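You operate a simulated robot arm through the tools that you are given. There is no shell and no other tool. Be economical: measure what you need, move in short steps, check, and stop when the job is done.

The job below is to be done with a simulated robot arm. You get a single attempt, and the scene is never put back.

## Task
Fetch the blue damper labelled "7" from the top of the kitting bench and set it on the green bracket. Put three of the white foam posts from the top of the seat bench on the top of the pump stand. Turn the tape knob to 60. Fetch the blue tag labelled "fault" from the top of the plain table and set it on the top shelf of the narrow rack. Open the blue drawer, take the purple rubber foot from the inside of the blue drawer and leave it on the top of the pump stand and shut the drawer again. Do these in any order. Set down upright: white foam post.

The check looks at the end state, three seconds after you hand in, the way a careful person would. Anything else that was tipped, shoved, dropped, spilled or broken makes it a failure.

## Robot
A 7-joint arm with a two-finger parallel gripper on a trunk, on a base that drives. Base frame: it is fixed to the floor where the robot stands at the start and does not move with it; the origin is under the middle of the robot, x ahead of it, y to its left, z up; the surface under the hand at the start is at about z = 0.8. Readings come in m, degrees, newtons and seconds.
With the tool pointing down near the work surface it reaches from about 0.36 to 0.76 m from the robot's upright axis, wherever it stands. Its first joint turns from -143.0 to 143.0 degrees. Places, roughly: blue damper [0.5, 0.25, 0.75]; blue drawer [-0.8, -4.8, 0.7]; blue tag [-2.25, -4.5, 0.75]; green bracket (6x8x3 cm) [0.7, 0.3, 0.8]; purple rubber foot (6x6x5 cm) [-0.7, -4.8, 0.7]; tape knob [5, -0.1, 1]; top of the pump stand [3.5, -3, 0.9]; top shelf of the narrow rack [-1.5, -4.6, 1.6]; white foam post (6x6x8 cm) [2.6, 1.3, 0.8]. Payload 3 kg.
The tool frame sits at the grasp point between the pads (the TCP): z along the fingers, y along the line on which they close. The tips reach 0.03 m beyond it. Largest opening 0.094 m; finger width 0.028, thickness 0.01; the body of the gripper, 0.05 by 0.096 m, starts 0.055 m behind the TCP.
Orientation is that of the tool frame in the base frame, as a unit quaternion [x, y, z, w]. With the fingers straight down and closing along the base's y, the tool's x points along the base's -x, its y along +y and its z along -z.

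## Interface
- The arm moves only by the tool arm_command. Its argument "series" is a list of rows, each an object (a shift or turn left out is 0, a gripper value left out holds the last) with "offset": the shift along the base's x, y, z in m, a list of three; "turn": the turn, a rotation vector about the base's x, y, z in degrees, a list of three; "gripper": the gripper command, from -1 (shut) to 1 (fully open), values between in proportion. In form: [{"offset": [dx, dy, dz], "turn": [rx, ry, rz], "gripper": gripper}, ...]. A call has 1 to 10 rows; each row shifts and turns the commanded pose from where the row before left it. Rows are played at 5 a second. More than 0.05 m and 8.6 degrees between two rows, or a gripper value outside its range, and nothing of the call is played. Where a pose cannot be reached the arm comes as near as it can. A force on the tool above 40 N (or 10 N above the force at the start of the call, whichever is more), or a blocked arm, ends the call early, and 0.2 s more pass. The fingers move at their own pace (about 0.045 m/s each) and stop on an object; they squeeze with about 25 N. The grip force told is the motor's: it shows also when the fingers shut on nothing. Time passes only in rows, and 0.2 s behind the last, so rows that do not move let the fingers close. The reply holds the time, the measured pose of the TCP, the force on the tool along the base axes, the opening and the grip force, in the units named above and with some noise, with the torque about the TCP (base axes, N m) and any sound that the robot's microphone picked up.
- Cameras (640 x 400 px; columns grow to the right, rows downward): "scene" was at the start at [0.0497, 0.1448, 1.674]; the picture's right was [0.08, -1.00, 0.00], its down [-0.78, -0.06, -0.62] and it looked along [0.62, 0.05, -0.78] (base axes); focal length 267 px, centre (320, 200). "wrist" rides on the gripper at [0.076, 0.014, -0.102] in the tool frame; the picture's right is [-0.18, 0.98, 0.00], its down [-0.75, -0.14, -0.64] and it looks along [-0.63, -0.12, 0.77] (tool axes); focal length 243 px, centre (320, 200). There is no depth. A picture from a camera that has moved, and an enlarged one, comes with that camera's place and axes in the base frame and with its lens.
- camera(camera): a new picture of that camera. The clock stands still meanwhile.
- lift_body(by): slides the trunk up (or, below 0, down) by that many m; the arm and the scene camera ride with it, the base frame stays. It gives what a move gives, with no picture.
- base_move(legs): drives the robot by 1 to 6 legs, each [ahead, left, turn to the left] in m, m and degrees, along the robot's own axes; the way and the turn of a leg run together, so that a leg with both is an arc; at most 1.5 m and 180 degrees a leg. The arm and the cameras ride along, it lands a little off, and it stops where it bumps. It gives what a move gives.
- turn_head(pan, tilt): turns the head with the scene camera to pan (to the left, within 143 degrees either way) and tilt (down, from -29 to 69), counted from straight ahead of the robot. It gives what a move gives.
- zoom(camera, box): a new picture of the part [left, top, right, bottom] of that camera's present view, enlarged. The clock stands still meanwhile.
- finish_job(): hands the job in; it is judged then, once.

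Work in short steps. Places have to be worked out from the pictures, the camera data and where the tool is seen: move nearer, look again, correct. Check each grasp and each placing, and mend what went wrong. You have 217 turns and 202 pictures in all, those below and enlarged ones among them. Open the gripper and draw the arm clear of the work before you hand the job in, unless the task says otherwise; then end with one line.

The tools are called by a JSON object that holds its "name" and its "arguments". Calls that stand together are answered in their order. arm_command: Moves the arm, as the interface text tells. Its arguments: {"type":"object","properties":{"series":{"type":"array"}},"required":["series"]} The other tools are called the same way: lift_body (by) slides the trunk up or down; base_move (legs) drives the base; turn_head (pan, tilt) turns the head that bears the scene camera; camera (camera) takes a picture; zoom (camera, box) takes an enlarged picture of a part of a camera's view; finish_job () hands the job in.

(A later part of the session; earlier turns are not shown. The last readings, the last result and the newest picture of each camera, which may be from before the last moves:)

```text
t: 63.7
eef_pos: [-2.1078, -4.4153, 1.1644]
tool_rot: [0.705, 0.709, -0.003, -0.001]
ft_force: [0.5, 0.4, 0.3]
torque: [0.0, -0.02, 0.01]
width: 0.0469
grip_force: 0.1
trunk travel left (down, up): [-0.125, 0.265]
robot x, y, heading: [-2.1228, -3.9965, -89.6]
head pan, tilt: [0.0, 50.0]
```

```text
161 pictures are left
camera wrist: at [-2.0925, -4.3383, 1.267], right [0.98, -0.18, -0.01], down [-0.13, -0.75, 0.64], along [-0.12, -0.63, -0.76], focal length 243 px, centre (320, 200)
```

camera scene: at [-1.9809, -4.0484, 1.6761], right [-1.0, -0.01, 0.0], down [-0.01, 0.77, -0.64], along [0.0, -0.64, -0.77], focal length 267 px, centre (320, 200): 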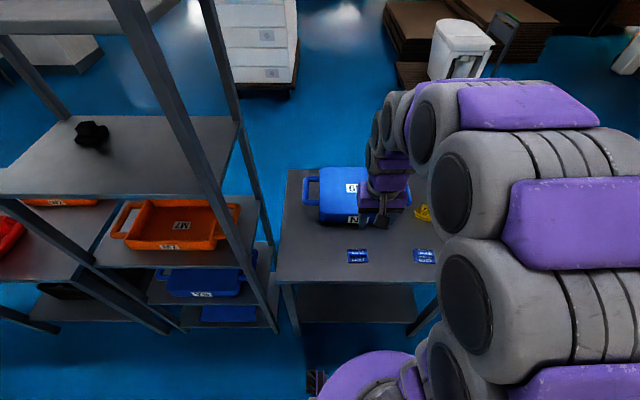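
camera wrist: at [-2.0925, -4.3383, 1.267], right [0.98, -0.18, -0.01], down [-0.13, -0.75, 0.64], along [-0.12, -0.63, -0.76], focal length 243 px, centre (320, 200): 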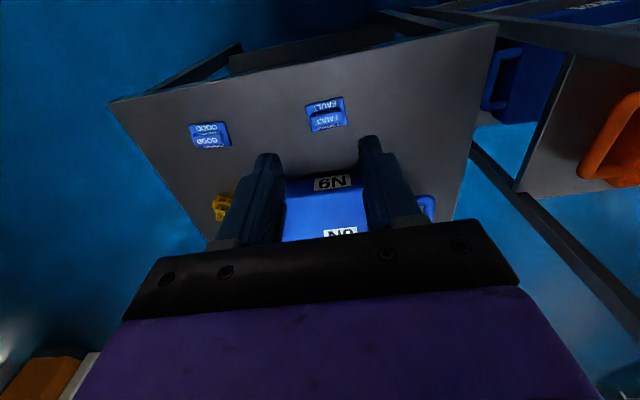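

Triangulating puts the tag at about (-2.119, -4.518) with the top near z 0.79. I zoom for its shape.

{"name": "zoom", "arguments": {"camera": "wrist", "box": [290, 90, 362, 135]}}

{"name": "zoom", "arguments": {"camera": "scene", "box": [333, 241, 381, 271]}}

```text
8.89 times, centred on (326, 112) of wrist
camera zoom: at [-2.0925, -4.3383, 1.267], right [0.98, -0.18, -0.01], down [-0.13, -0.75, 0.64], along [-0.12, -0.63, -0.76], focal length 2157 px, centre (267, 978)
```

zoom: 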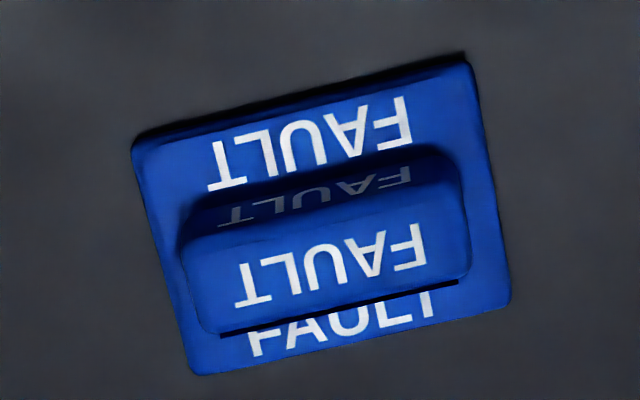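

```text
13.33 times, centred on (357, 256) of scene
camera zoom: at [-1.9809, -4.0484, 1.6761], right [-1.0, -0.01, 0.0], down [-0.01, 0.77, -0.64], along [0.0, -0.64, -0.77], focal length 3565 px, centre (-173, -547)
```

zoom: 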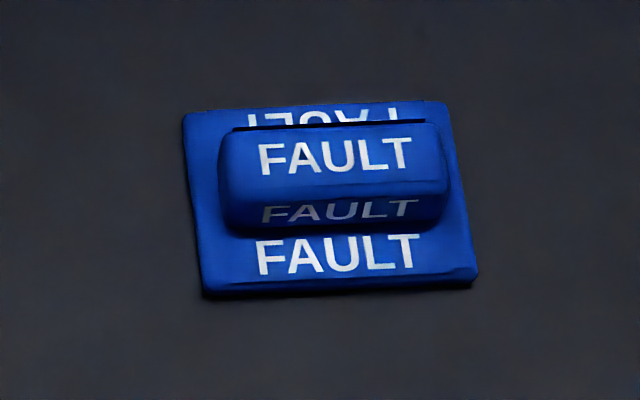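

The tag has a raised ridge about 6.7 cm long along x, centred at (-2.119, -4.526) and turned about +3°. I open wide, turn slightly and descend above it.

{"name": "arm_command", "arguments": {"series": [{"offset": [-0.004, -0.03, -0.035], "turn": [0, 0, 2.6], "gripper": 1}, {"offset": [-0.004, -0.03, -0.035]}, {"offset": [-0.003, -0.03, -0.035]}, {"offset": [0, -0.021, -0.04]}, {"offset": [0, 0, -0.045]}, {"offset": [0, 0, -0.045]}, {"offset": [0, 0, -0.045]}, {}, {}, {}]}}

{"name": "camera", "arguments": {"camera": "wrist"}}

```text
t: 65.9
eef_pos: [-2.117, -4.5247, 0.8842]
tool_rot: [0.689, 0.725, -0.002, 0.0]
ft_force: [-0.6, -0.5, -1.0]
torque: [-0.04, 0.04, -0.01]
width: 0.0939
grip_force: 0.1
trunk travel left (down, up): [-0.125, 0.265]
robot x, y, heading: [-2.124, -4.0009, -89.7]
head pan, tilt: [0.0, 50.0]
```

```text
158 pictures are left
camera wrist: at [-2.1053, -4.4476, 0.9875], right [0.99, -0.13, 0.0], down [-0.1, -0.76, 0.65], along [-0.09, -0.64, -0.76], focal length 243 px, centre (320, 200)
```

wrist: 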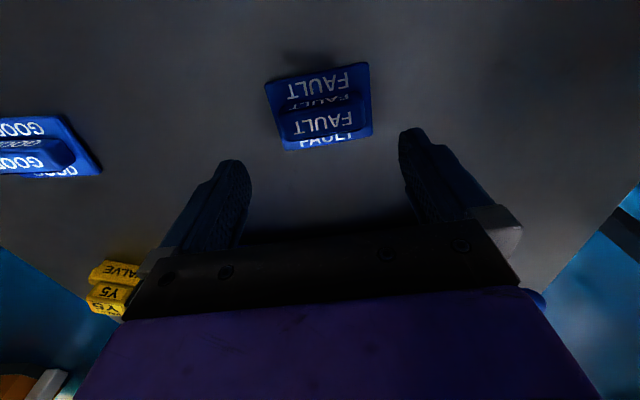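

Aligned with the ridge. I descend to put the tips beside it and then close.

{"name": "arm_command", "arguments": {"series": [{"offset": [0.001, -0.001, -0.03]}, {"offset": [0, 0, -0.02]}, {"offset": [0, 0, -0.007]}, {}, {}]}}

{"name": "camera", "arguments": {"camera": "wrist"}}

```text
t: 66.8
eef_pos: [-2.118, -4.5257, 0.831]
tool_rot: [0.69, 0.724, -0.006, 0.001]
ft_force: [-0.6, 9.0, 31.3]
torque: [0.74, -1.54, 0.33]
width: 0.094
grip_force: 0.1
trunk travel left (down, up): [-0.125, 0.265]
robot x, y, heading: [-2.1238, -3.9985, -89.6]
head pan, tilt: [0.0, 50.0]
stopped in row 4: the force on the tool passed its limit at 44 N (the readings are from after the stop); the commanded pose is now the measured one
```

```text
157 pictures are left
camera wrist: at [-2.1058, -4.4477, 0.9328], right [0.99, -0.13, 0.0], down [-0.1, -0.75, 0.65], along [-0.09, -0.64, -0.76], focal length 243 px, centre (320, 200)
```

wrist: 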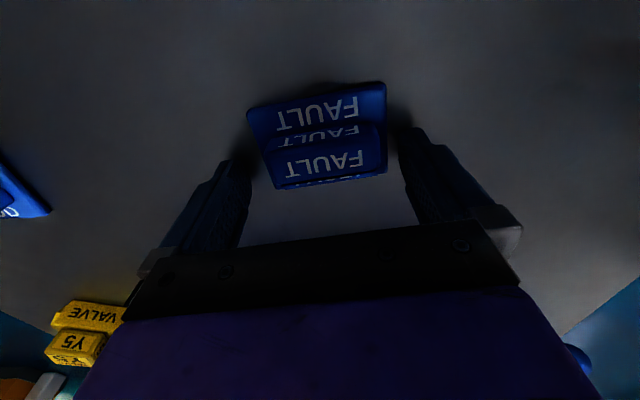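

The tips touched the table at TCP z 0.831, so the table is at about 0.80. I rise 7 mm and close on the ridge.

{"name": "arm_command", "arguments": {"series": [{"offset": [0, 0.002, 0.007]}, {}, {"gripper": -1}, {"gripper": -1}, {"gripper": -1}, {"gripper": -1}]}}

{"name": "camera", "arguments": {"camera": "wrist"}}

```text
t: 68.2
eef_pos: [-2.1168, -4.5254, 0.8353]
tool_rot: [0.689, 0.725, -0.004, 0.001]
ft_force: [-0.4, -0.5, -0.8]
torque: [0.02, 0.0, 0.0]
width: 0.0727
grip_force: 25.1
trunk travel left (down, up): [-0.125, 0.265]
robot x, y, heading: [-2.1216, -4.0003, -89.8]
head pan, tilt: [0.0, 50.0]
```

```text
156 pictures are left
camera wrist: at [-2.1058, -4.4475, 0.9381], right [0.99, -0.13, 0.0], down [-0.1, -0.75, 0.65], along [-0.09, -0.64, -0.76], focal length 243 px, centre (320, 200)
```

wrist: 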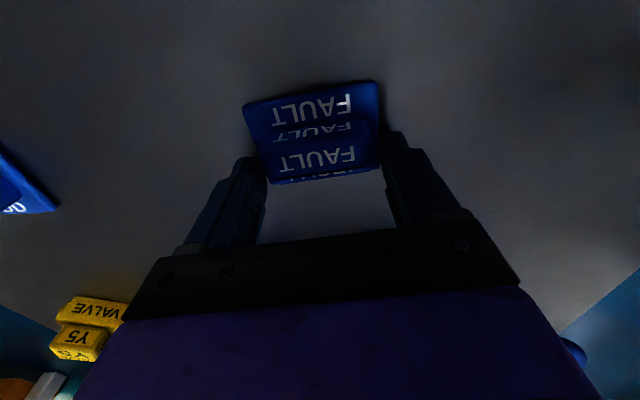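

Closed at 7.3 cm. I lift slightly and check that the tag comes along level.

{"name": "arm_command", "arguments": {"series": [{"offset": [0, 0, 0.02]}, {"offset": [0, 0.01, 0.04]}, {"offset": [0, 0.01, 0.04]}, {}, {}]}}

{"name": "camera", "arguments": {"camera": "wrist"}}

{"name": "zoom", "arguments": {"camera": "scene", "box": [320, 210, 400, 260]}}

```text
t: 69.5
eef_pos: [-2.1172, -4.5043, 0.9338]
tool_rot: [0.689, 0.725, -0.004, 0.001]
ft_force: [-0.7, 0.3, 0.1]
torque: [0.03, 0.05, -0.02]
width: 0.0726
grip_force: 25.1
trunk travel left (down, up): [-0.125, 0.265]
robot x, y, heading: [-2.1258, -3.9986, -89.5]
head pan, tilt: [0.0, 50.0]
```

```text
155 pictures are left
camera wrist: at [-2.1052, -4.4267, 1.0359], right [0.99, -0.13, 0.0], down [-0.1, -0.76, 0.65], along [-0.09, -0.64, -0.76], focal length 243 px, centre (320, 200)
```

wrist: 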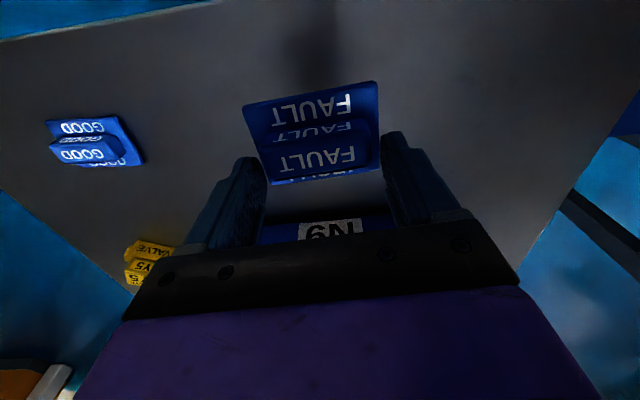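

```text
8.00 times, centred on (360, 235) of scene
camera zoom: at [-1.981, -4.05, 1.676], right [-1.0, -0.01, 0.0], down [-0.01, 0.77, -0.64], along [0.0, -0.64, -0.77], focal length 2139 px, centre (0, -80)
```

zoom: 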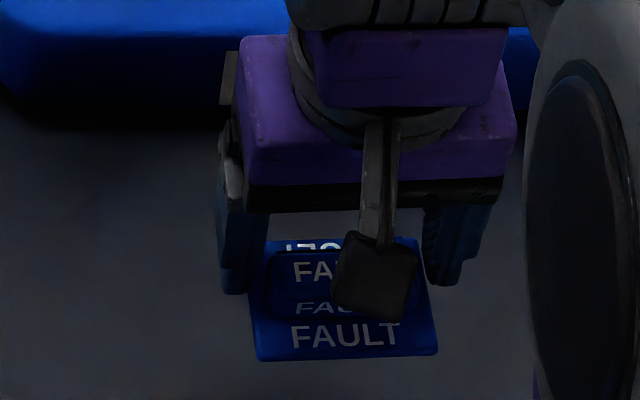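

The tag is held. I raise it, back off, slide left toward the rack and lift the trunk.

{"name": "arm_command", "arguments": {"series": [{"offset": [0, 0.02, 0.045]}, {"offset": [0, 0.02, 0.045]}, {"offset": [0, 0.02, 0.045]}, {"offset": [0, 0.02, 0.045]}, {"offset": [0, 0, 0.05]}, {"offset": [0, 0, 0.05]}]}}

{"name": "base_move", "arguments": {"legs": [[-0.6, 0, 0], [0, 0.63, -0.3]]}}

{"name": "lift_body", "arguments": {"by": 0.26}}

{"name": "turn_head", "arguments": {"pan": 0, "tilt": 22}}

{"name": "camera", "arguments": {"camera": "scene"}}

{"name": "camera", "arguments": {"camera": "wrist"}}

```text
t: 70.8
eef_pos: [-2.1152, -4.4248, 1.2169]
tool_rot: [0.689, 0.724, -0.004, 0.0]
ft_force: [-0.4, 0.6, -0.6]
torque: [-0.04, -0.02, 0.02]
width: 0.0729
grip_force: 25.0
trunk travel left (down, up): [-0.125, 0.265]
robot x, y, heading: [-2.1228, -3.9949, -89.7]
head pan, tilt: [0.0, 50.0]
```

```text
t: 77.4
eef_pos: [-1.5062, -3.8146, 1.2147]
tool_rot: [0.693, 0.721, -0.002, 0.003]
ft_force: [1.1, -0.5, -0.6]
torque: [-0.02, -0.01, -0.01]
width: 0.0729
grip_force: 24.9
trunk travel left (down, up): [-0.125, 0.265]
robot x, y, heading: [-1.4998, -3.3863, -90.3]
head pan, tilt: [0.0, 50.0]
```

```text
t: 80.1
eef_pos: [-1.4992, -3.8155, 1.4753]
tool_rot: [0.693, 0.721, -0.004, 0.002]
ft_force: [-0.6, 0.5, -0.2]
torque: [0.02, 0.03, 0.0]
width: 0.0729
grip_force: 25.3
trunk travel left (down, up): [-0.385, 0.005]
robot x, y, heading: [-1.4987, -3.388, -90.1]
head pan, tilt: [0.0, 50.0]
```

```text
t: 81.0
eef_pos: [-1.4995, -3.8139, 1.4756]
tool_rot: [0.693, 0.721, -0.004, 0.002]
ft_force: [-0.6, 0.6, 0.2]
torque: [-0.01, 0.02, -0.02]
width: 0.0729
grip_force: 24.7
trunk travel left (down, up): [-0.385, 0.005]
robot x, y, heading: [-1.5039, -3.387, -90.0]
head pan, tilt: [0.0, 22.0]
```

```text
153 pictures are left
camera scene: at [-1.3595, -3.4553, 1.9782], right [-1.0, 0.0, 0.0], down [0.0, 0.38, -0.93], along [0.0, -0.93, -0.38], focal length 267 px, centre (320, 200)
```

scene: 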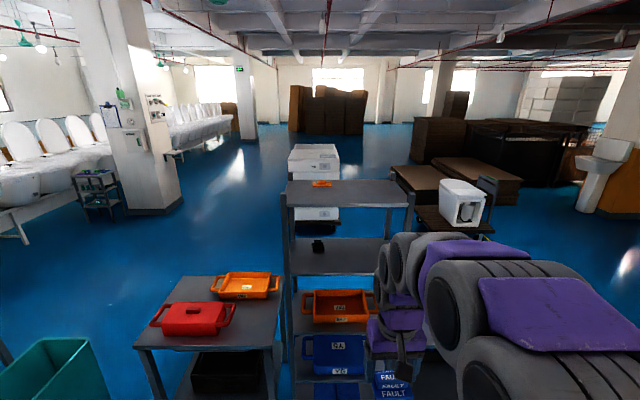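

```text
152 pictures are left
camera wrist: at [-1.487, -3.7359, 1.5785], right [0.99, -0.15, 0.0], down [-0.11, -0.75, 0.65], along [-0.1, -0.64, -0.76], focal length 243 px, centre (320, 200)
```

wrist: 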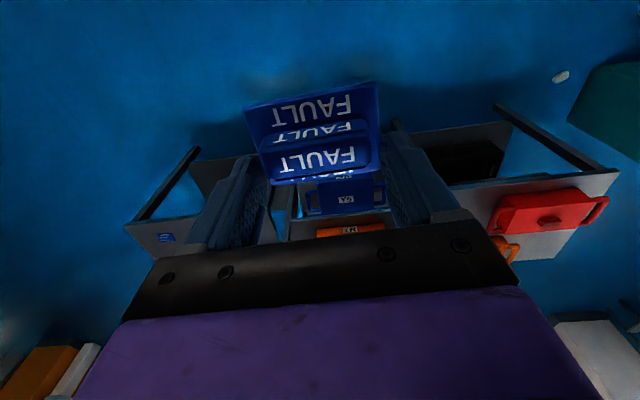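

{"name": "zoom", "arguments": {"camera": "scene", "box": [270, 165, 430, 265]}}

```text
4.00 times, centred on (350, 215) of scene
camera zoom: at [-1.3595, -3.4553, 1.9782], right [-1.0, 0.0, 0.0], down [0.0, 0.38, -0.93], along [0.0, -0.93, -0.38], focal length 1070 px, centre (200, 140)
```

zoom: 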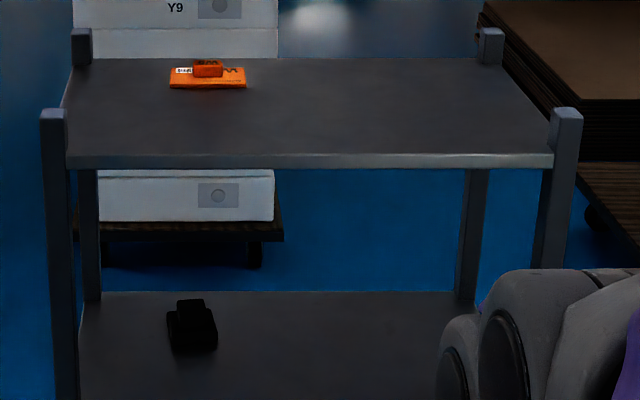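

Shelf top is at z ≈ 1.574, x -1.70 to -1.23, y -4.41 to -4.71, with an orange item around (-1.37, -4.64). I aim at (-1.53, -4.54), and first test-raise the hand to 1.67 here in the open.

{"name": "arm_command", "arguments": {"series": [{"offset": [-0.005, -0.015, 0.04]}, {"offset": [-0.005, -0.015, 0.04]}, {"offset": [-0.005, -0.015, 0.04]}, {"offset": [-0.005, -0.02, 0.04]}, {"offset": [-0.005, -0.025, 0.035]}, {"offset": [-0.005, -0.02, 0]}, {}, {}]}}

{"name": "camera", "arguments": {"camera": "scene"}}

```text
t: 82.8
eef_pos: [-1.5269, -3.9037, 1.6435]
tool_rot: [0.693, 0.721, -0.005, 0.002]
ft_force: [0.0, -0.6, -1.0]
torque: [-0.05, 0.02, -0.03]
width: 0.0726
grip_force: 25.3
out of reach, approached as far as the arm can: row 5
trunk travel left (down, up): [-0.385, 0.005]
robot x, y, heading: [-1.4974, -3.3882, -90.3]
head pan, tilt: [0.0, 22.0]
```

```text
150 pictures are left
camera scene: at [-1.3599, -3.4553, 1.9784], right [-1.0, 0.0, 0.0], down [0.0, 0.38, -0.93], along [0.0, -0.93, -0.38], focal length 267 px, centre (320, 200)
```

scene: 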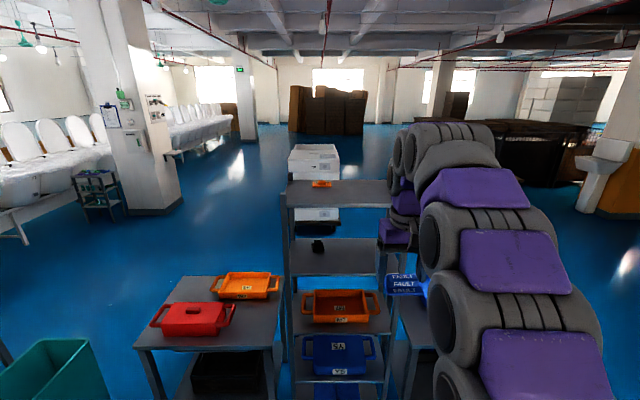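

The hand reaches z 1.6435, leaving the tag about 3.4 cm over the shelf. I drive forward 0.4 and check the clearance.

{"name": "base_move", "arguments": {"legs": [[0.4, 0, 0.2]]}}

{"name": "turn_head", "arguments": {"pan": 0, "tilt": 38}}

{"name": "camera", "arguments": {"camera": "scene"}}

{"name": "camera", "arguments": {"camera": "wrist"}}

```text
t: 85.3
eef_pos: [-1.5265, -4.3083, 1.6417]
tool_rot: [0.692, 0.722, -0.004, 0.002]
ft_force: [-0.5, 0.1, -1.1]
torque: [0.02, -0.02, -0.02]
width: 0.0727
grip_force: 24.8
trunk travel left (down, up): [-0.385, 0.005]
robot x, y, heading: [-1.5041, -3.7894, -90.2]
head pan, tilt: [0.0, 22.0]
```

```text
t: 86.1
eef_pos: [-1.5255, -4.3058, 1.6429]
tool_rot: [0.692, 0.722, -0.004, 0.002]
ft_force: [-0.6, 0.4, 0.1]
torque: [-0.04, 0.03, 0.02]
width: 0.073
grip_force: 25.2
trunk travel left (down, up): [-0.385, 0.005]
robot x, y, heading: [-1.4976, -3.7934, -90.2]
head pan, tilt: [0.0, 38.0]
```

```text
149 pictures are left
camera scene: at [-1.3606, -3.8529, 1.9532], right [-1.0, 0.0, 0.0], down [0.0, 0.62, -0.79], along [0.0, -0.79, -0.62], focal length 267 px, centre (320, 200)
```

scene: 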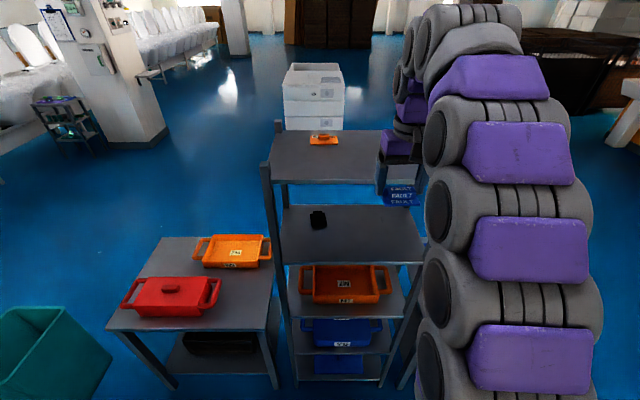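

```text
148 pictures are left
camera wrist: at [-1.5139, -4.2274, 1.7458], right [0.99, -0.14, 0.0], down [-0.11, -0.75, 0.65], along [-0.09, -0.64, -0.76], focal length 243 px, centre (320, 200)
```

wrist: 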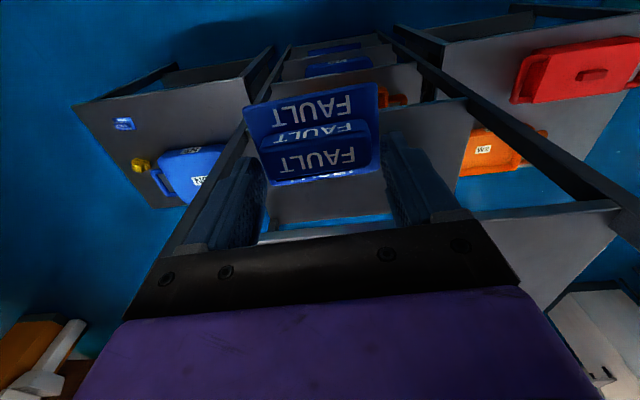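

I zoom in to check the shelf's right side relative to the hand.

{"name": "zoom", "arguments": {"camera": "scene", "box": [256, 110, 432, 220]}}

{"name": "zoom", "arguments": {"camera": "wrist", "box": [160, 60, 480, 260]}}

```text
3.64 times, centred on (344, 165) of scene
camera zoom: at [-1.3606, -3.8529, 1.9532], right [-1.0, 0.0, 0.0], down [0.0, 0.62, -0.79], along [0.0, -0.79, -0.62], focal length 972 px, centre (233, 327)
```

zoom: 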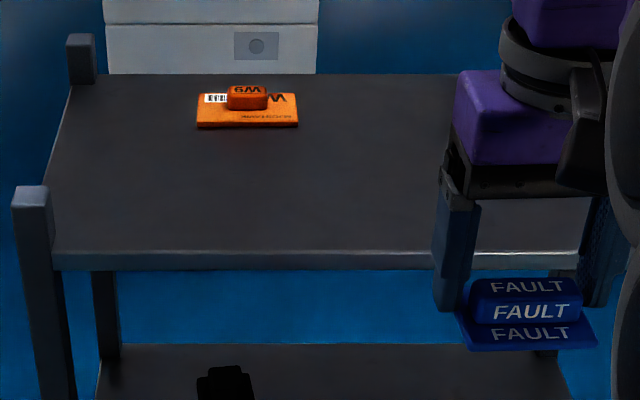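

```text
2.00 times, centred on (320, 160) of wrist
camera zoom: at [-1.5139, -4.2274, 1.7458], right [0.99, -0.14, 0.0], down [-0.11, -0.75, 0.65], along [-0.09, -0.64, -0.76], focal length 485 px, centre (320, 280)
```

zoom: 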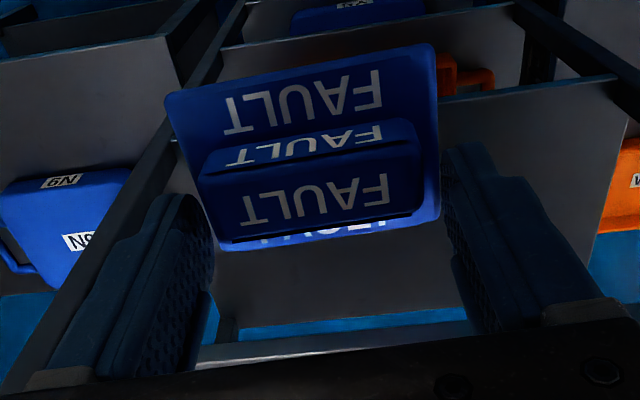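

Clear. I shift 4 cm toward the shelf middle and drive the last 0.225 m.

{"name": "arm_command", "arguments": {"series": [{"offset": [0.02, 0, 0]}, {"offset": [0.02, 0, 0]}, {}]}}

{"name": "base_move", "arguments": {"legs": [[0.225, 0, 0]]}}

{"name": "arm_command", "arguments": {"series": [{}, {}, {}, {}, {}]}}

{"name": "camera", "arguments": {"camera": "scene"}}

{"name": "camera", "arguments": {"camera": "wrist"}}

```text
t: 86.9
eef_pos: [-1.4855, -4.3062, 1.6423]
tool_rot: [0.692, 0.722, -0.004, 0.001]
ft_force: [-0.2, -0.5, -0.8]
torque: [0.03, -0.02, -0.01]
width: 0.073
grip_force: 25.5
trunk travel left (down, up): [-0.385, 0.005]
robot x, y, heading: [-1.5038, -3.7917, -90.0]
head pan, tilt: [0.0, 38.0]
```

```text
t: 88.6
eef_pos: [-1.4858, -4.5298, 1.6413]
tool_rot: [0.693, 0.721, -0.005, 0.002]
ft_force: [-0.5, 0.0, -0.2]
torque: [0.02, 0.03, 0.01]
width: 0.0729
grip_force: 24.6
trunk travel left (down, up): [-0.385, 0.005]
robot x, y, heading: [-1.5007, -4.014, -89.8]
head pan, tilt: [0.0, 38.0]
```

```text
t: 89.8
eef_pos: [-1.4875, -4.5288, 1.6428]
tool_rot: [0.693, 0.721, -0.006, 0.002]
ft_force: [0.4, 0.1, -0.7]
torque: [-0.01, 0.0, 0.0]
width: 0.0728
grip_force: 25.5
trunk travel left (down, up): [-0.385, 0.005]
robot x, y, heading: [-1.5031, -4.0148, -89.7]
head pan, tilt: [0.0, 38.0]
```

```text
145 pictures are left
camera scene: at [-1.3605, -4.0774, 1.9531], right [-1.0, 0.0, 0.0], down [0.0, 0.62, -0.79], along [0.0, -0.79, -0.62], focal length 267 px, centre (320, 200)
```

scene: 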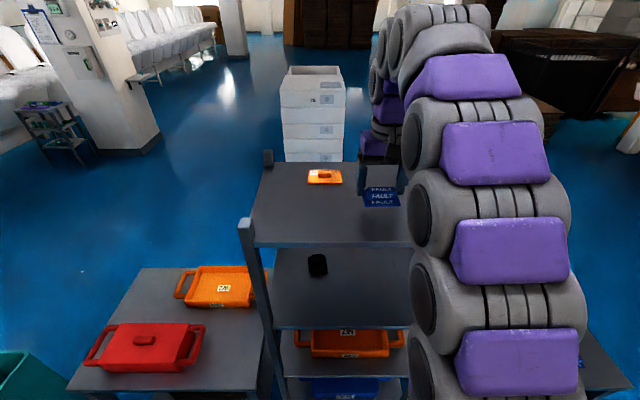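

```text
144 pictures are left
camera wrist: at [-1.4746, -4.4504, 1.7447], right [0.99, -0.14, 0.0], down [-0.11, -0.75, 0.65], along [-0.1, -0.64, -0.76], focal length 243 px, centre (320, 200)
```

wrist: 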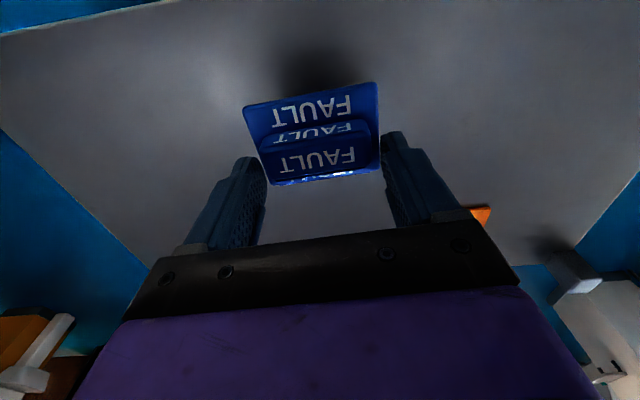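

The tag is over the shelf. I lower it gently to contact.

{"name": "arm_command", "arguments": {"series": [{"offset": [0, 0, -0.01]}, {"offset": [0, 0, -0.01]}, {"offset": [0, 0, -0.006]}, {"offset": [0, 0, -0.004]}, {}]}}

{"name": "camera", "arguments": {"camera": "wrist"}}

```text
t: 91.0
eef_pos: [-1.4877, -4.5285, 1.6124]
tool_rot: [0.693, 0.721, -0.005, 0.002]
ft_force: [-0.5, -0.2, -1.0]
torque: [-0.02, -0.01, -0.03]
width: 0.0728
grip_force: 25.1
trunk travel left (down, up): [-0.385, 0.005]
robot x, y, heading: [-1.5039, -4.0123, -90.1]
head pan, tilt: [0.0, 38.0]
```

```text
143 pictures are left
camera wrist: at [-1.4746, -4.4504, 1.7147], right [0.99, -0.14, 0.0], down [-0.11, -0.75, 0.65], along [-0.1, -0.64, -0.76], focal length 243 px, centre (320, 200)
```

wrist: 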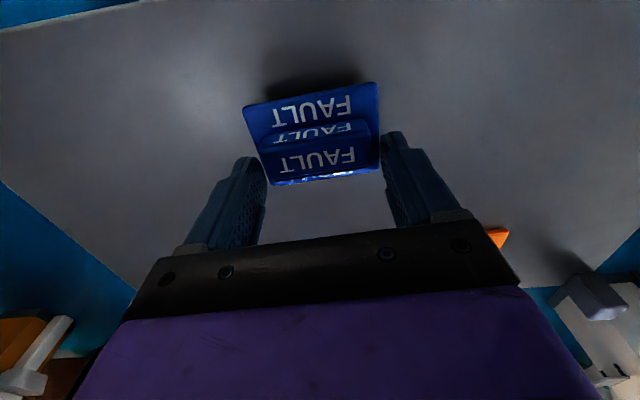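

No contact yet, so I continue in 3 mm steps.

{"name": "arm_command", "arguments": {"series": [{"offset": [0, 0, -0.003]}, {"offset": [0, 0, -0.003]}, {}]}}

{"name": "arm_command", "arguments": {"series": [{"offset": [0, 0, -0.003]}, {"offset": [0, 0, -0.002]}, {}]}}

```text
t: 91.8
eef_pos: [-1.4872, -4.5297, 1.6065]
tool_rot: [0.693, 0.721, -0.005, 0.002]
ft_force: [0.0, -0.6, 0.3]
torque: [0.0, 0.0, 0.0]
width: 0.0729
grip_force: 25.4
trunk travel left (down, up): [-0.385, 0.005]
robot x, y, heading: [-1.5023, -4.0165, -90.2]
head pan, tilt: [0.0, 38.0]
```

```text
t: 92.6
eef_pos: [-1.4871, -4.528, 1.6011]
tool_rot: [0.693, 0.721, -0.006, 0.002]
ft_force: [-0.2, 0.1, -0.2]
torque: [-0.03, -0.01, -0.01]
width: 0.0729
grip_force: 24.6
trunk travel left (down, up): [-0.385, 0.005]
robot x, y, heading: [-1.5014, -4.0174, -89.9]
head pan, tilt: [0.0, 38.0]
```

{"name": "arm_command", "arguments": {"series": [{"offset": [0, 0, -0.003]}, {"offset": [0, 0, -0.003]}, {}]}}

{"name": "zoom", "arguments": {"camera": "wrist", "box": [200, 50, 440, 200]}}

```text
t: 93.4
eef_pos: [-1.4877, -4.5274, 1.596]
tool_rot: [0.692, 0.722, -0.006, 0.003]
ft_force: [0.4, 0.0, 1.6]
torque: [0.07, 0.01, -0.02]
width: 0.0727
grip_force: 25.0
trunk travel left (down, up): [-0.385, 0.005]
robot x, y, heading: [-1.5003, -4.0171, -90.2]
head pan, tilt: [0.0, 38.0]
```

```text
2.67 times, centred on (320, 125) of wrist
camera zoom: at [-1.4747, -4.4497, 1.6977], right [0.99, -0.14, 0.0], down [-0.11, -0.75, 0.65], along [-0.1, -0.64, -0.76], focal length 647 px, centre (320, 400)
```

zoom: 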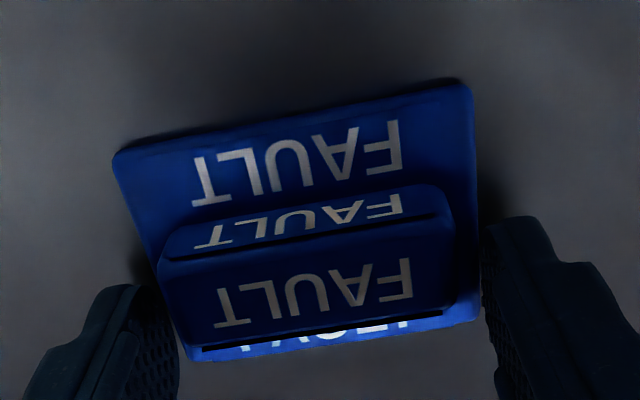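

First light touch (1.6 N), and the shadows nearly meet. Down 2–4 mm more.

{"name": "arm_command", "arguments": {"series": [{"offset": [0, 0, -0.002]}, {"offset": [0, 0, -0.002]}, {}]}}

```text
t: 94.2
eef_pos: [-1.4877, -4.5265, 1.5924]
tool_rot: [0.693, 0.721, -0.006, 0.003]
ft_force: [0.1, -2.8, 22.7]
torque: [-0.16, -0.01, -0.01]
width: 0.0726
grip_force: 25.0
trunk travel left (down, up): [-0.385, 0.005]
robot x, y, heading: [-1.5001, -4.0131, -90.4]
head pan, tilt: [0.0, 38.0]
```

Firm contact. I release and rise straight up.

{"name": "arm_command", "arguments": {"series": [{"offset": [0, 0, 0.002]}, {"gripper": 1}, {"gripper": 1}, {"gripper": 1}, {"offset": [0, 0, 0.015]}, {"offset": [0, 0, 0.03]}, {}, {}]}}

{"name": "camera", "arguments": {"camera": "wrist"}}

```text
t: 96.0
eef_pos: [-1.4857, -4.5282, 1.6381]
tool_rot: [0.692, 0.721, -0.005, 0.002]
ft_force: [-0.1, 0.1, 0.7]
torque: [-0.02, 0.01, -0.01]
width: 0.094
grip_force: 0.0
trunk travel left (down, up): [-0.385, 0.005]
robot x, y, heading: [-1.502, -4.0158, -90.0]
head pan, tilt: [0.0, 38.0]
```

```text
141 pictures are left
camera wrist: at [-1.474, -4.4504, 1.7411], right [0.99, -0.14, 0.0], down [-0.11, -0.75, 0.65], along [-0.1, -0.64, -0.76], focal length 243 px, centre (320, 200)
```

wrist: 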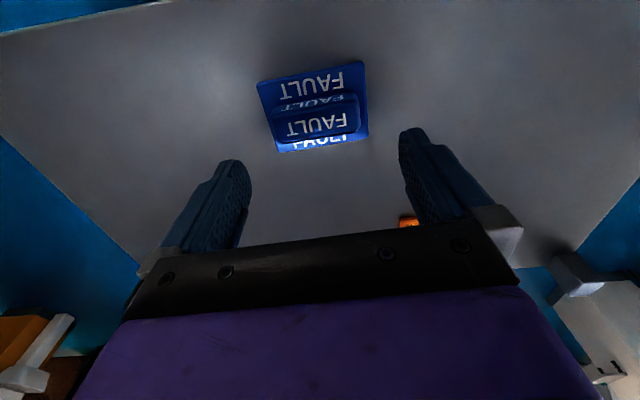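

The fault tag is on the top shelf. I back out, lower the trunk and move in front of the drawer cart.

{"name": "base_move", "arguments": {"legs": [[-0.8, 0, 0], [0, 0.6, 0]]}}

{"name": "lift_body", "arguments": {"by": -0.26}}

{"name": "turn_head", "arguments": {"pan": 0, "tilt": 32}}

{"name": "camera", "arguments": {"camera": "scene"}}

{"name": "camera", "arguments": {"camera": "wrist"}}

```text
t: 103.5
eef_pos: [-0.8823, -3.701, 1.6384]
tool_rot: [0.698, 0.716, -0.003, 0.003]
ft_force: [-0.4, -0.1, 0.3]
torque: [-0.03, -0.01, -0.01]
width: 0.0941
grip_force: 0.1
trunk travel left (down, up): [-0.385, 0.005]
robot x, y, heading: [-0.8843, -3.1879, -90.8]
head pan, tilt: [0.0, 38.0]
```

```text
t: 106.2
eef_pos: [-0.8773, -3.7002, 1.3784]
tool_rot: [0.698, 0.716, -0.006, 0.003]
ft_force: [-0.1, -0.1, 0.5]
torque: [0.01, -0.01, 0.02]
width: 0.0938
grip_force: 0.1
trunk travel left (down, up): [-0.125, 0.265]
robot x, y, heading: [-0.8844, -3.1854, -91.0]
head pan, tilt: [0.0, 38.0]
```

```text
t: 106.8
eef_pos: [-0.8776, -3.7, 1.3788]
tool_rot: [0.699, 0.715, -0.006, 0.003]
ft_force: [0.2, 0.1, 0.7]
torque: [-0.03, 0.02, -0.02]
width: 0.094
grip_force: 0.0
trunk travel left (down, up): [-0.125, 0.265]
robot x, y, heading: [-0.8838, -3.1871, -91.0]
head pan, tilt: [0.0, 32.0]
```

```text
140 pictures are left
camera scene: at [-0.7449, -3.2548, 1.7023], right [-1.0, 0.02, 0.0], down [0.01, 0.53, -0.85], along [-0.02, -0.85, -0.53], focal length 267 px, centre (320, 200)
```

scene: 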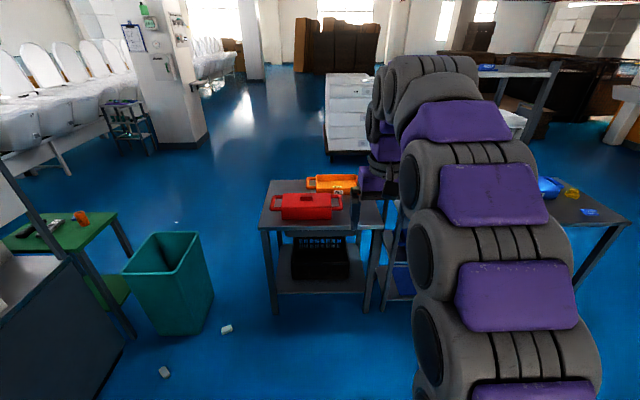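

```text
139 pictures are left
camera wrist: at [-0.8639, -3.6214, 1.4814], right [0.99, -0.16, 0.0], down [-0.12, -0.75, 0.65], along [-0.11, -0.64, -0.76], focal length 243 px, centre (320, 200)
```

wrist: 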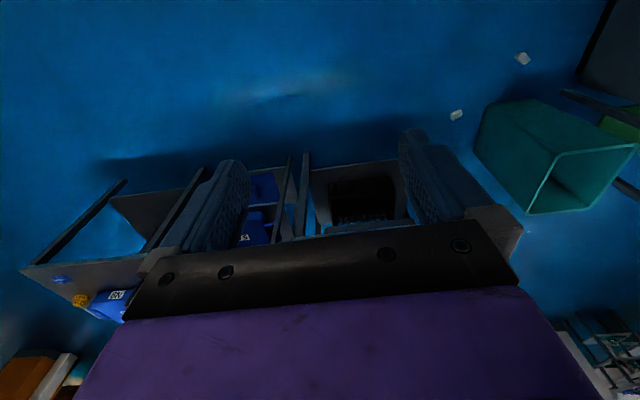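

{"name": "zoom", "arguments": {"camera": "scene", "box": [240, 160, 400, 260]}}

```text
4.00 times, centred on (320, 210) of scene
camera zoom: at [-0.7449, -3.2548, 1.7023], right [-1.0, 0.02, 0.0], down [0.01, 0.53, -0.85], along [-0.02, -0.85, -0.53], focal length 1070 px, centre (320, 160)
```

zoom: 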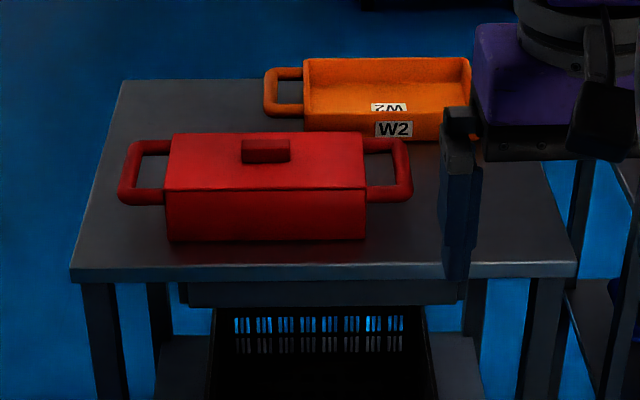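

The drawer box under the cart shows no handle on this side, so its front is probably on the far (-y) side. The gap beside the bin is too narrow, so I drive round the plain table's far end and turn to face +y behind the furniture.

{"name": "base_move", "arguments": {"legs": [[0, -1.4, 0], [0, -1.0, 0], [1.3, 0, 0], [1.25, 0, 0], [0, 0, 180]]}}

{"name": "camera", "arguments": {"camera": "scene"}}

{"name": "turn_head", "arguments": {"pan": -60, "tilt": 25}}

{"name": "camera", "arguments": {"camera": "scene"}}

```text
t: 138.5
eef_pos: [-3.3473, -5.2401, 1.3787]
tool_rot: [0.743, -0.669, -0.003, -0.007]
ft_force: [0.5, 0.7, 0.1]
torque: [0.01, 0.03, -0.02]
width: 0.0941
grip_force: 0.2
trunk travel left (down, up): [-0.125, 0.265]
robot x, y, heading: [-3.2938, -5.7494, 93.3]
head pan, tilt: [0.0, 32.0]
```

```text
137 pictures are left
camera scene: at [-3.4425, -5.6967, 1.7023], right [1.0, 0.06, 0.0], down [0.03, -0.53, -0.85], along [-0.05, 0.85, -0.53], focal length 267 px, centre (320, 200)
```

scene: 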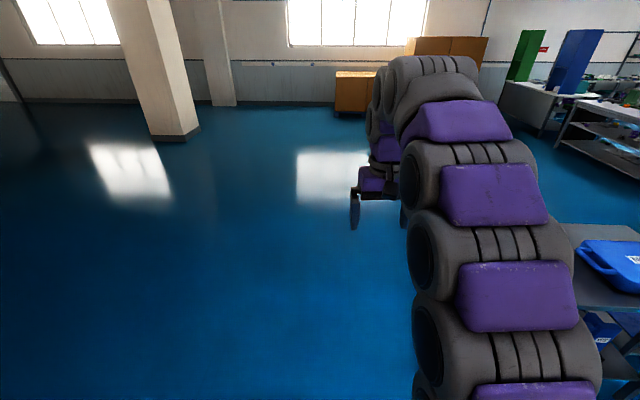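

```text
t: 139.8
eef_pos: [-3.3467, -5.2415, 1.38]
tool_rot: [0.743, -0.669, -0.003, -0.006]
ft_force: [0.4, -0.3, -0.4]
torque: [0.0, -0.02, -0.01]
width: 0.0943
grip_force: 0.2
trunk travel left (down, up): [-0.125, 0.265]
robot x, y, heading: [-3.3025, -5.7488, 93.6]
head pan, tilt: [-60.0, 25.0]
```

```text
136 pictures are left
camera scene: at [-3.3601, -5.7351, 1.7136], right [0.55, -0.83, 0.0], down [-0.35, -0.24, -0.91], along [0.76, 0.5, -0.42], focal length 267 px, centre (320, 200)
```

scene: 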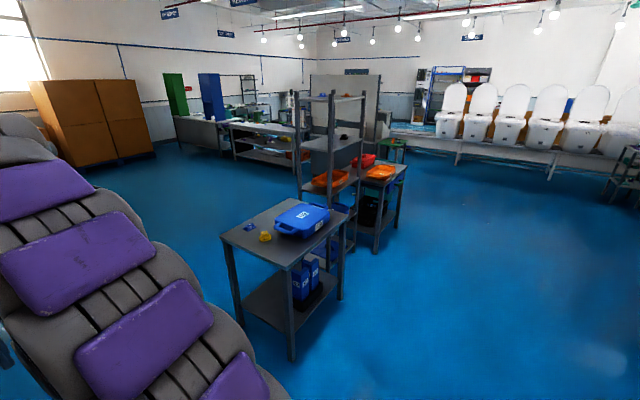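

Clear floor behind the carts. I square up and strafe to x ≈ -0.85.

{"name": "base_move", "arguments": {"legs": [[0, 0, -3.4], [0, -1.3, 0], [0, -1.15, 0]]}}

{"name": "turn_head", "arguments": {"pan": 0, "tilt": 40}}

{"name": "camera", "arguments": {"camera": "scene"}}

{"name": "camera", "arguments": {"camera": "wrist"}}

```text
t: 152.2
eef_pos: [-0.8841, -5.2178, 1.3802]
tool_rot: [0.724, -0.69, -0.003, -0.006]
ft_force: [-0.8, -1.1, 0.4]
torque: [-0.01, -0.01, 0.02]
width: 0.0943
grip_force: 0.0
trunk travel left (down, up): [-0.125, 0.265]
robot x, y, heading: [-0.8667, -5.7266, 90.2]
head pan, tilt: [-60.0, 25.0]
```

```text
t: 153.4
eef_pos: [-0.8829, -5.2191, 1.3803]
tool_rot: [0.724, -0.69, -0.003, -0.007]
ft_force: [0.6, -0.7, 0.2]
torque: [0.0, -0.01, -0.01]
width: 0.0938
grip_force: 0.1
trunk travel left (down, up): [-0.125, 0.265]
robot x, y, heading: [-0.8639, -5.732, 90.3]
head pan, tilt: [0.0, 40.0]
```

```text
135 pictures are left
camera scene: at [-1.0049, -5.6715, 1.6902], right [1.0, 0.0, 0.0], down [0.0, -0.64, -0.76], along [0.0, 0.76, -0.64], focal length 267 px, centre (320, 200)
```

scene: 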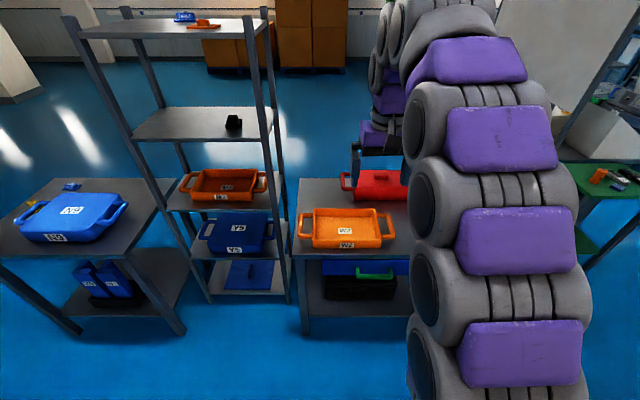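

```text
134 pictures are left
camera wrist: at [-0.8934, -5.2969, 1.4823], right [-0.99, 0.14, 0.0], down [0.1, 0.75, 0.65], along [0.09, 0.65, -0.76], focal length 243 px, centre (320, 200)
```

wrist: 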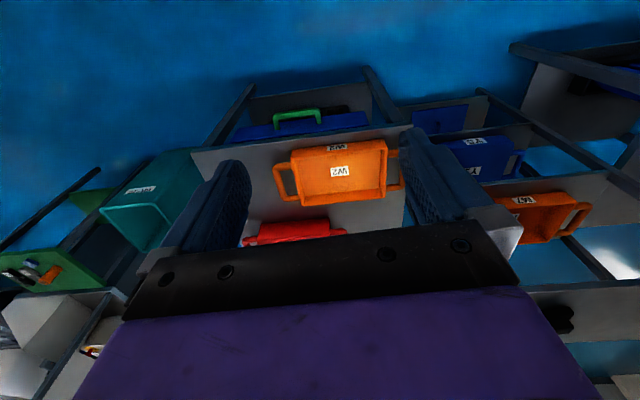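

The blue drawer front with a green handle faces this side. I zoom to locate the handle.

{"name": "zoom", "arguments": {"camera": "scene", "box": [290, 230, 418, 310]}}

{"name": "zoom", "arguments": {"camera": "wrist", "box": [200, 70, 400, 195]}}

```text
5.00 times, centred on (354, 270) of scene
camera zoom: at [-1.0049, -5.6715, 1.6902], right [1.0, 0.0, 0.0], down [0.0, -0.64, -0.76], along [0.0, 0.76, -0.64], focal length 1337 px, centre (150, -150)
```

zoom: 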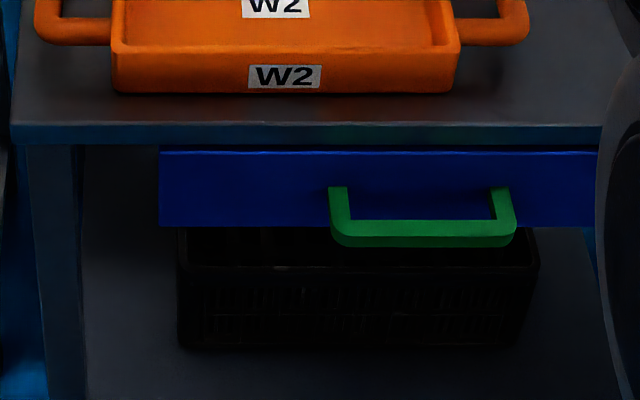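

```text
3.20 times, centred on (300, 132) of wrist
camera zoom: at [-0.8934, -5.2969, 1.4823], right [-0.99, 0.14, 0.0], down [0.1, 0.75, 0.65], along [0.09, 0.65, -0.76], focal length 776 px, centre (384, 416)
```

zoom: 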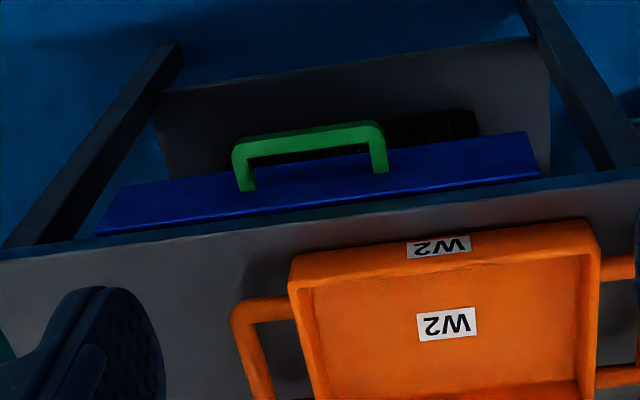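

Triangulation puts the handle bar at about (-0.773, -5.006, 0.707), along x and some 16 cm long, standing about 4 cm off the drawer face. The table overhang makes a vertical grip awkward, so I plan a horizontal approach with fingers above and below the bar. First I shift the base right and back, lower the trunk, and start spinning the wrist.

{"name": "base_move", "arguments": {"legs": [[-0.1, -0.25, 0]]}}

{"name": "lift_body", "arguments": {"by": -0.12}}

{"name": "arm_command", "arguments": {"series": [{"turn": [0, 0, 8.2]}, {"turn": [0, 0, 8.2]}, {"turn": [0, 0, 8.2]}, {"turn": [0, 0, 8.2]}, {"turn": [0, 0, 8.2]}, {"turn": [0, 0, 8.2]}, {"turn": [0, 0, 8.2]}, {"turn": [0, 0, 8.2]}, {"turn": [0, 0, 8.2]}, {"turn": [0, 0, 8.2]}]}}

```text
t: 155.3
eef_pos: [-0.6543, -5.3189, 1.3792]
tool_rot: [0.723, -0.691, 0.003, -0.011]
ft_force: [0.7, 0.1, -0.5]
torque: [-0.02, 0.03, 0.03]
width: 0.094
grip_force: 0.1
trunk travel left (down, up): [-0.125, 0.265]
robot x, y, heading: [-0.6221, -5.8293, 89.9]
head pan, tilt: [0.0, 40.0]
```

```text
t: 156.8
eef_pos: [-0.6448, -5.32, 1.2603]
tool_rot: [0.723, -0.691, -0.003, -0.01]
ft_force: [-0.6, -0.2, 0.8]
torque: [0.03, -0.03, -0.01]
width: 0.0938
grip_force: 0.2
trunk travel left (down, up): [-0.005, 0.385]
robot x, y, heading: [-0.6207, -5.8239, 89.7]
head pan, tilt: [0.0, 40.0]
```

```text
t: 159.1
eef_pos: [-0.6368, -5.3202, 1.2621]
tool_rot: [0.999, -0.046, -0.008, -0.003]
ft_force: [0.1, -0.2, 0.6]
torque: [-0.02, 0.0, -0.02]
width: 0.094
grip_force: 0.0
trunk travel left (down, up): [-0.005, 0.385]
robot x, y, heading: [-0.6195, -5.8329, 90.0]
head pan, tilt: [0.0, 40.0]
```

Closing axis is now along y. I finish the spin and tilt the tool forward about x while lowering.

{"name": "arm_command", "arguments": {"series": [{"turn": [0, 0, 5.3]}, {"offset": [0, 0, -0.03], "turn": [8.5, 0, 0]}, {"offset": [0, 0, -0.03], "turn": [8.5, 0, 0]}, {"offset": [0, 0, -0.03], "turn": [8.5, 0, 0]}, {"offset": [0, 0, -0.03], "turn": [8.5, 0, 0]}, {"offset": [0, 0, -0.03], "turn": [8.5, 0, 0]}, {"offset": [0, 0, -0.03], "turn": [8.5, 0, 0]}, {"offset": [0, 0, -0.03], "turn": [8.5, 0, 0]}, {}, {}]}}

{"name": "camera", "arguments": {"camera": "scene"}}

{"name": "camera", "arguments": {"camera": "wrist"}}

```text
t: 161.2
eef_pos: [-0.6361, -5.2792, 1.0585]
tool_rot: [0.874, 0.005, -0.011, -0.485]
ft_force: [-0.6, 0.6, -0.7]
torque: [-0.02, -0.02, -0.04]
width: 0.0939
grip_force: 0.1
out of reach, approached as far as the arm can: row 8
trunk travel left (down, up): [-0.005, 0.385]
robot x, y, heading: [-0.6188, -5.8296, 89.9]
head pan, tilt: [0.0, 40.0]
```

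```text
131 pictures are left
camera scene: at [-0.7595, -5.771, 1.5702], right [1.0, 0.0, 0.0], down [0.0, -0.64, -0.77], along [0.0, 0.77, -0.64], focal length 267 px, centre (320, 200)
```

scene: 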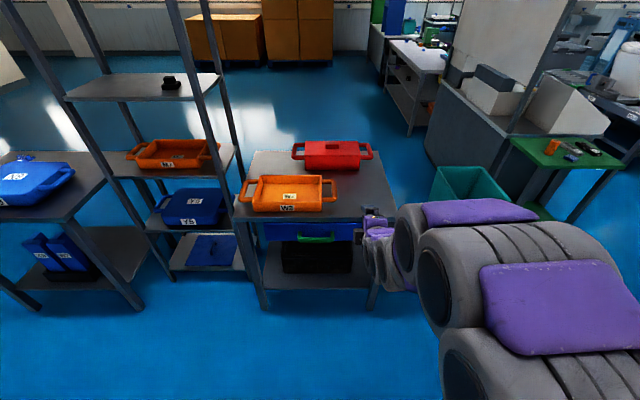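

```text
130 pictures are left
camera wrist: at [-0.5553, -5.3721, 1.1007], right [-0.19, -0.52, -0.83], down [-0.74, -0.49, 0.47], along [-0.65, 0.7, -0.29], focal length 243 px, centre (320, 200)
```

wrist: 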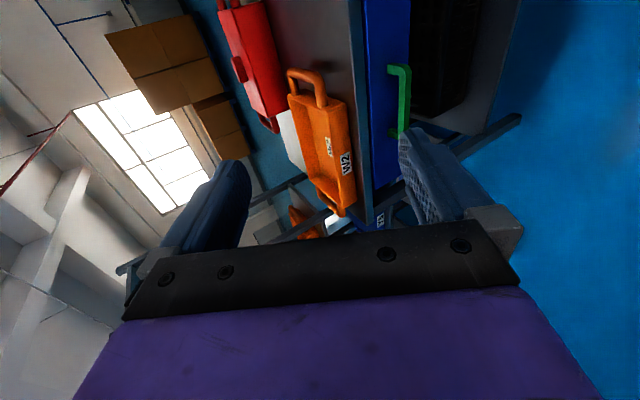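

Tilted 58° so far; a joint or reach limit blocked the rest. I lower to handle level away from the table and try more tilt there.

{"name": "arm_command", "arguments": {"series": [{"offset": [-0.025, 0.01, -0.04]}, {"offset": [-0.025, 0.01, -0.04]}, {"offset": [-0.025, 0.01, -0.04]}, {"offset": [-0.025, 0.01, -0.04]}, {"offset": [-0.025, 0.01, -0.04]}, {"offset": [-0.01, 0, -0.04]}, {"offset": [0, 0, -0.04]}, {"offset": [0, 0, -0.04]}, {"offset": [0, 0, -0.03]}, {}]}}

{"name": "arm_command", "arguments": {"series": [{"turn": [8, 0, 0]}, {"turn": [8, 0, 0]}, {"turn": [8, 0, 0]}, {}, {}]}}

{"name": "camera", "arguments": {"camera": "scene"}}

{"name": "camera", "arguments": {"camera": "wrist"}}

```text
t: 163.4
eef_pos: [-0.7592, -5.2224, 0.7137]
tool_rot: [0.867, 0.003, -0.006, -0.499]
ft_force: [-0.1, 0.3, -0.1]
torque: [0.03, -0.04, -0.01]
width: 0.0941
grip_force: 0.1
out of reach, approached as far as the arm can: row 1
trunk travel left (down, up): [-0.005, 0.385]
robot x, y, heading: [-0.6176, -5.8284, 89.7]
head pan, tilt: [0.0, 40.0]
```

```text
t: 164.7
eef_pos: [-0.7593, -5.2214, 0.717]
tool_rot: [0.744, 0.004, -0.006, -0.668]
ft_force: [-0.1, 0.0, -0.4]
torque: [0.01, 0.02, -0.03]
width: 0.094
grip_force: 0.1
trunk travel left (down, up): [-0.005, 0.385]
robot x, y, heading: [-0.6208, -5.8261, 89.8]
head pan, tilt: [0.0, 40.0]
```

```text
129 pictures are left
camera scene: at [-0.762, -5.7696, 1.5699], right [1.0, 0.0, 0.0], down [0.0, -0.64, -0.76], along [0.0, 0.76, -0.64], focal length 267 px, centre (320, 200)
```

scene: 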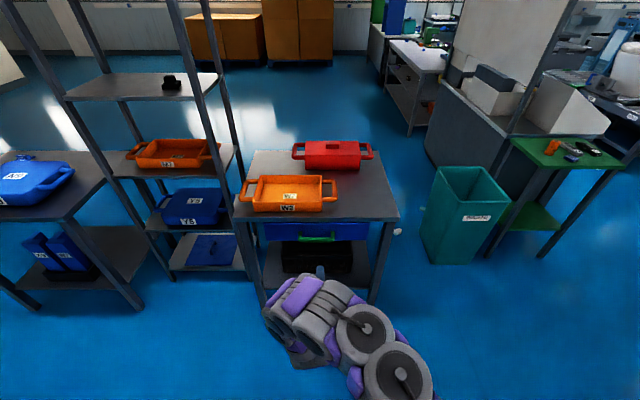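

```text
128 pictures are left
camera wrist: at [-0.6805, -5.3244, 0.7142], right [-0.19, -0.11, -0.98], down [-0.74, -0.63, 0.21], along [-0.64, 0.77, 0.04], focal length 243 px, centre (320, 200)
```

wrist: 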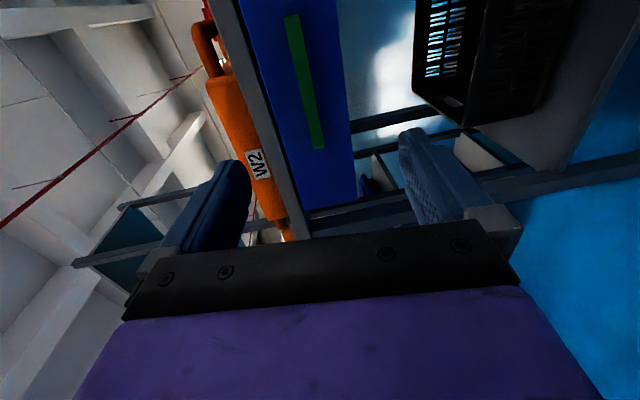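

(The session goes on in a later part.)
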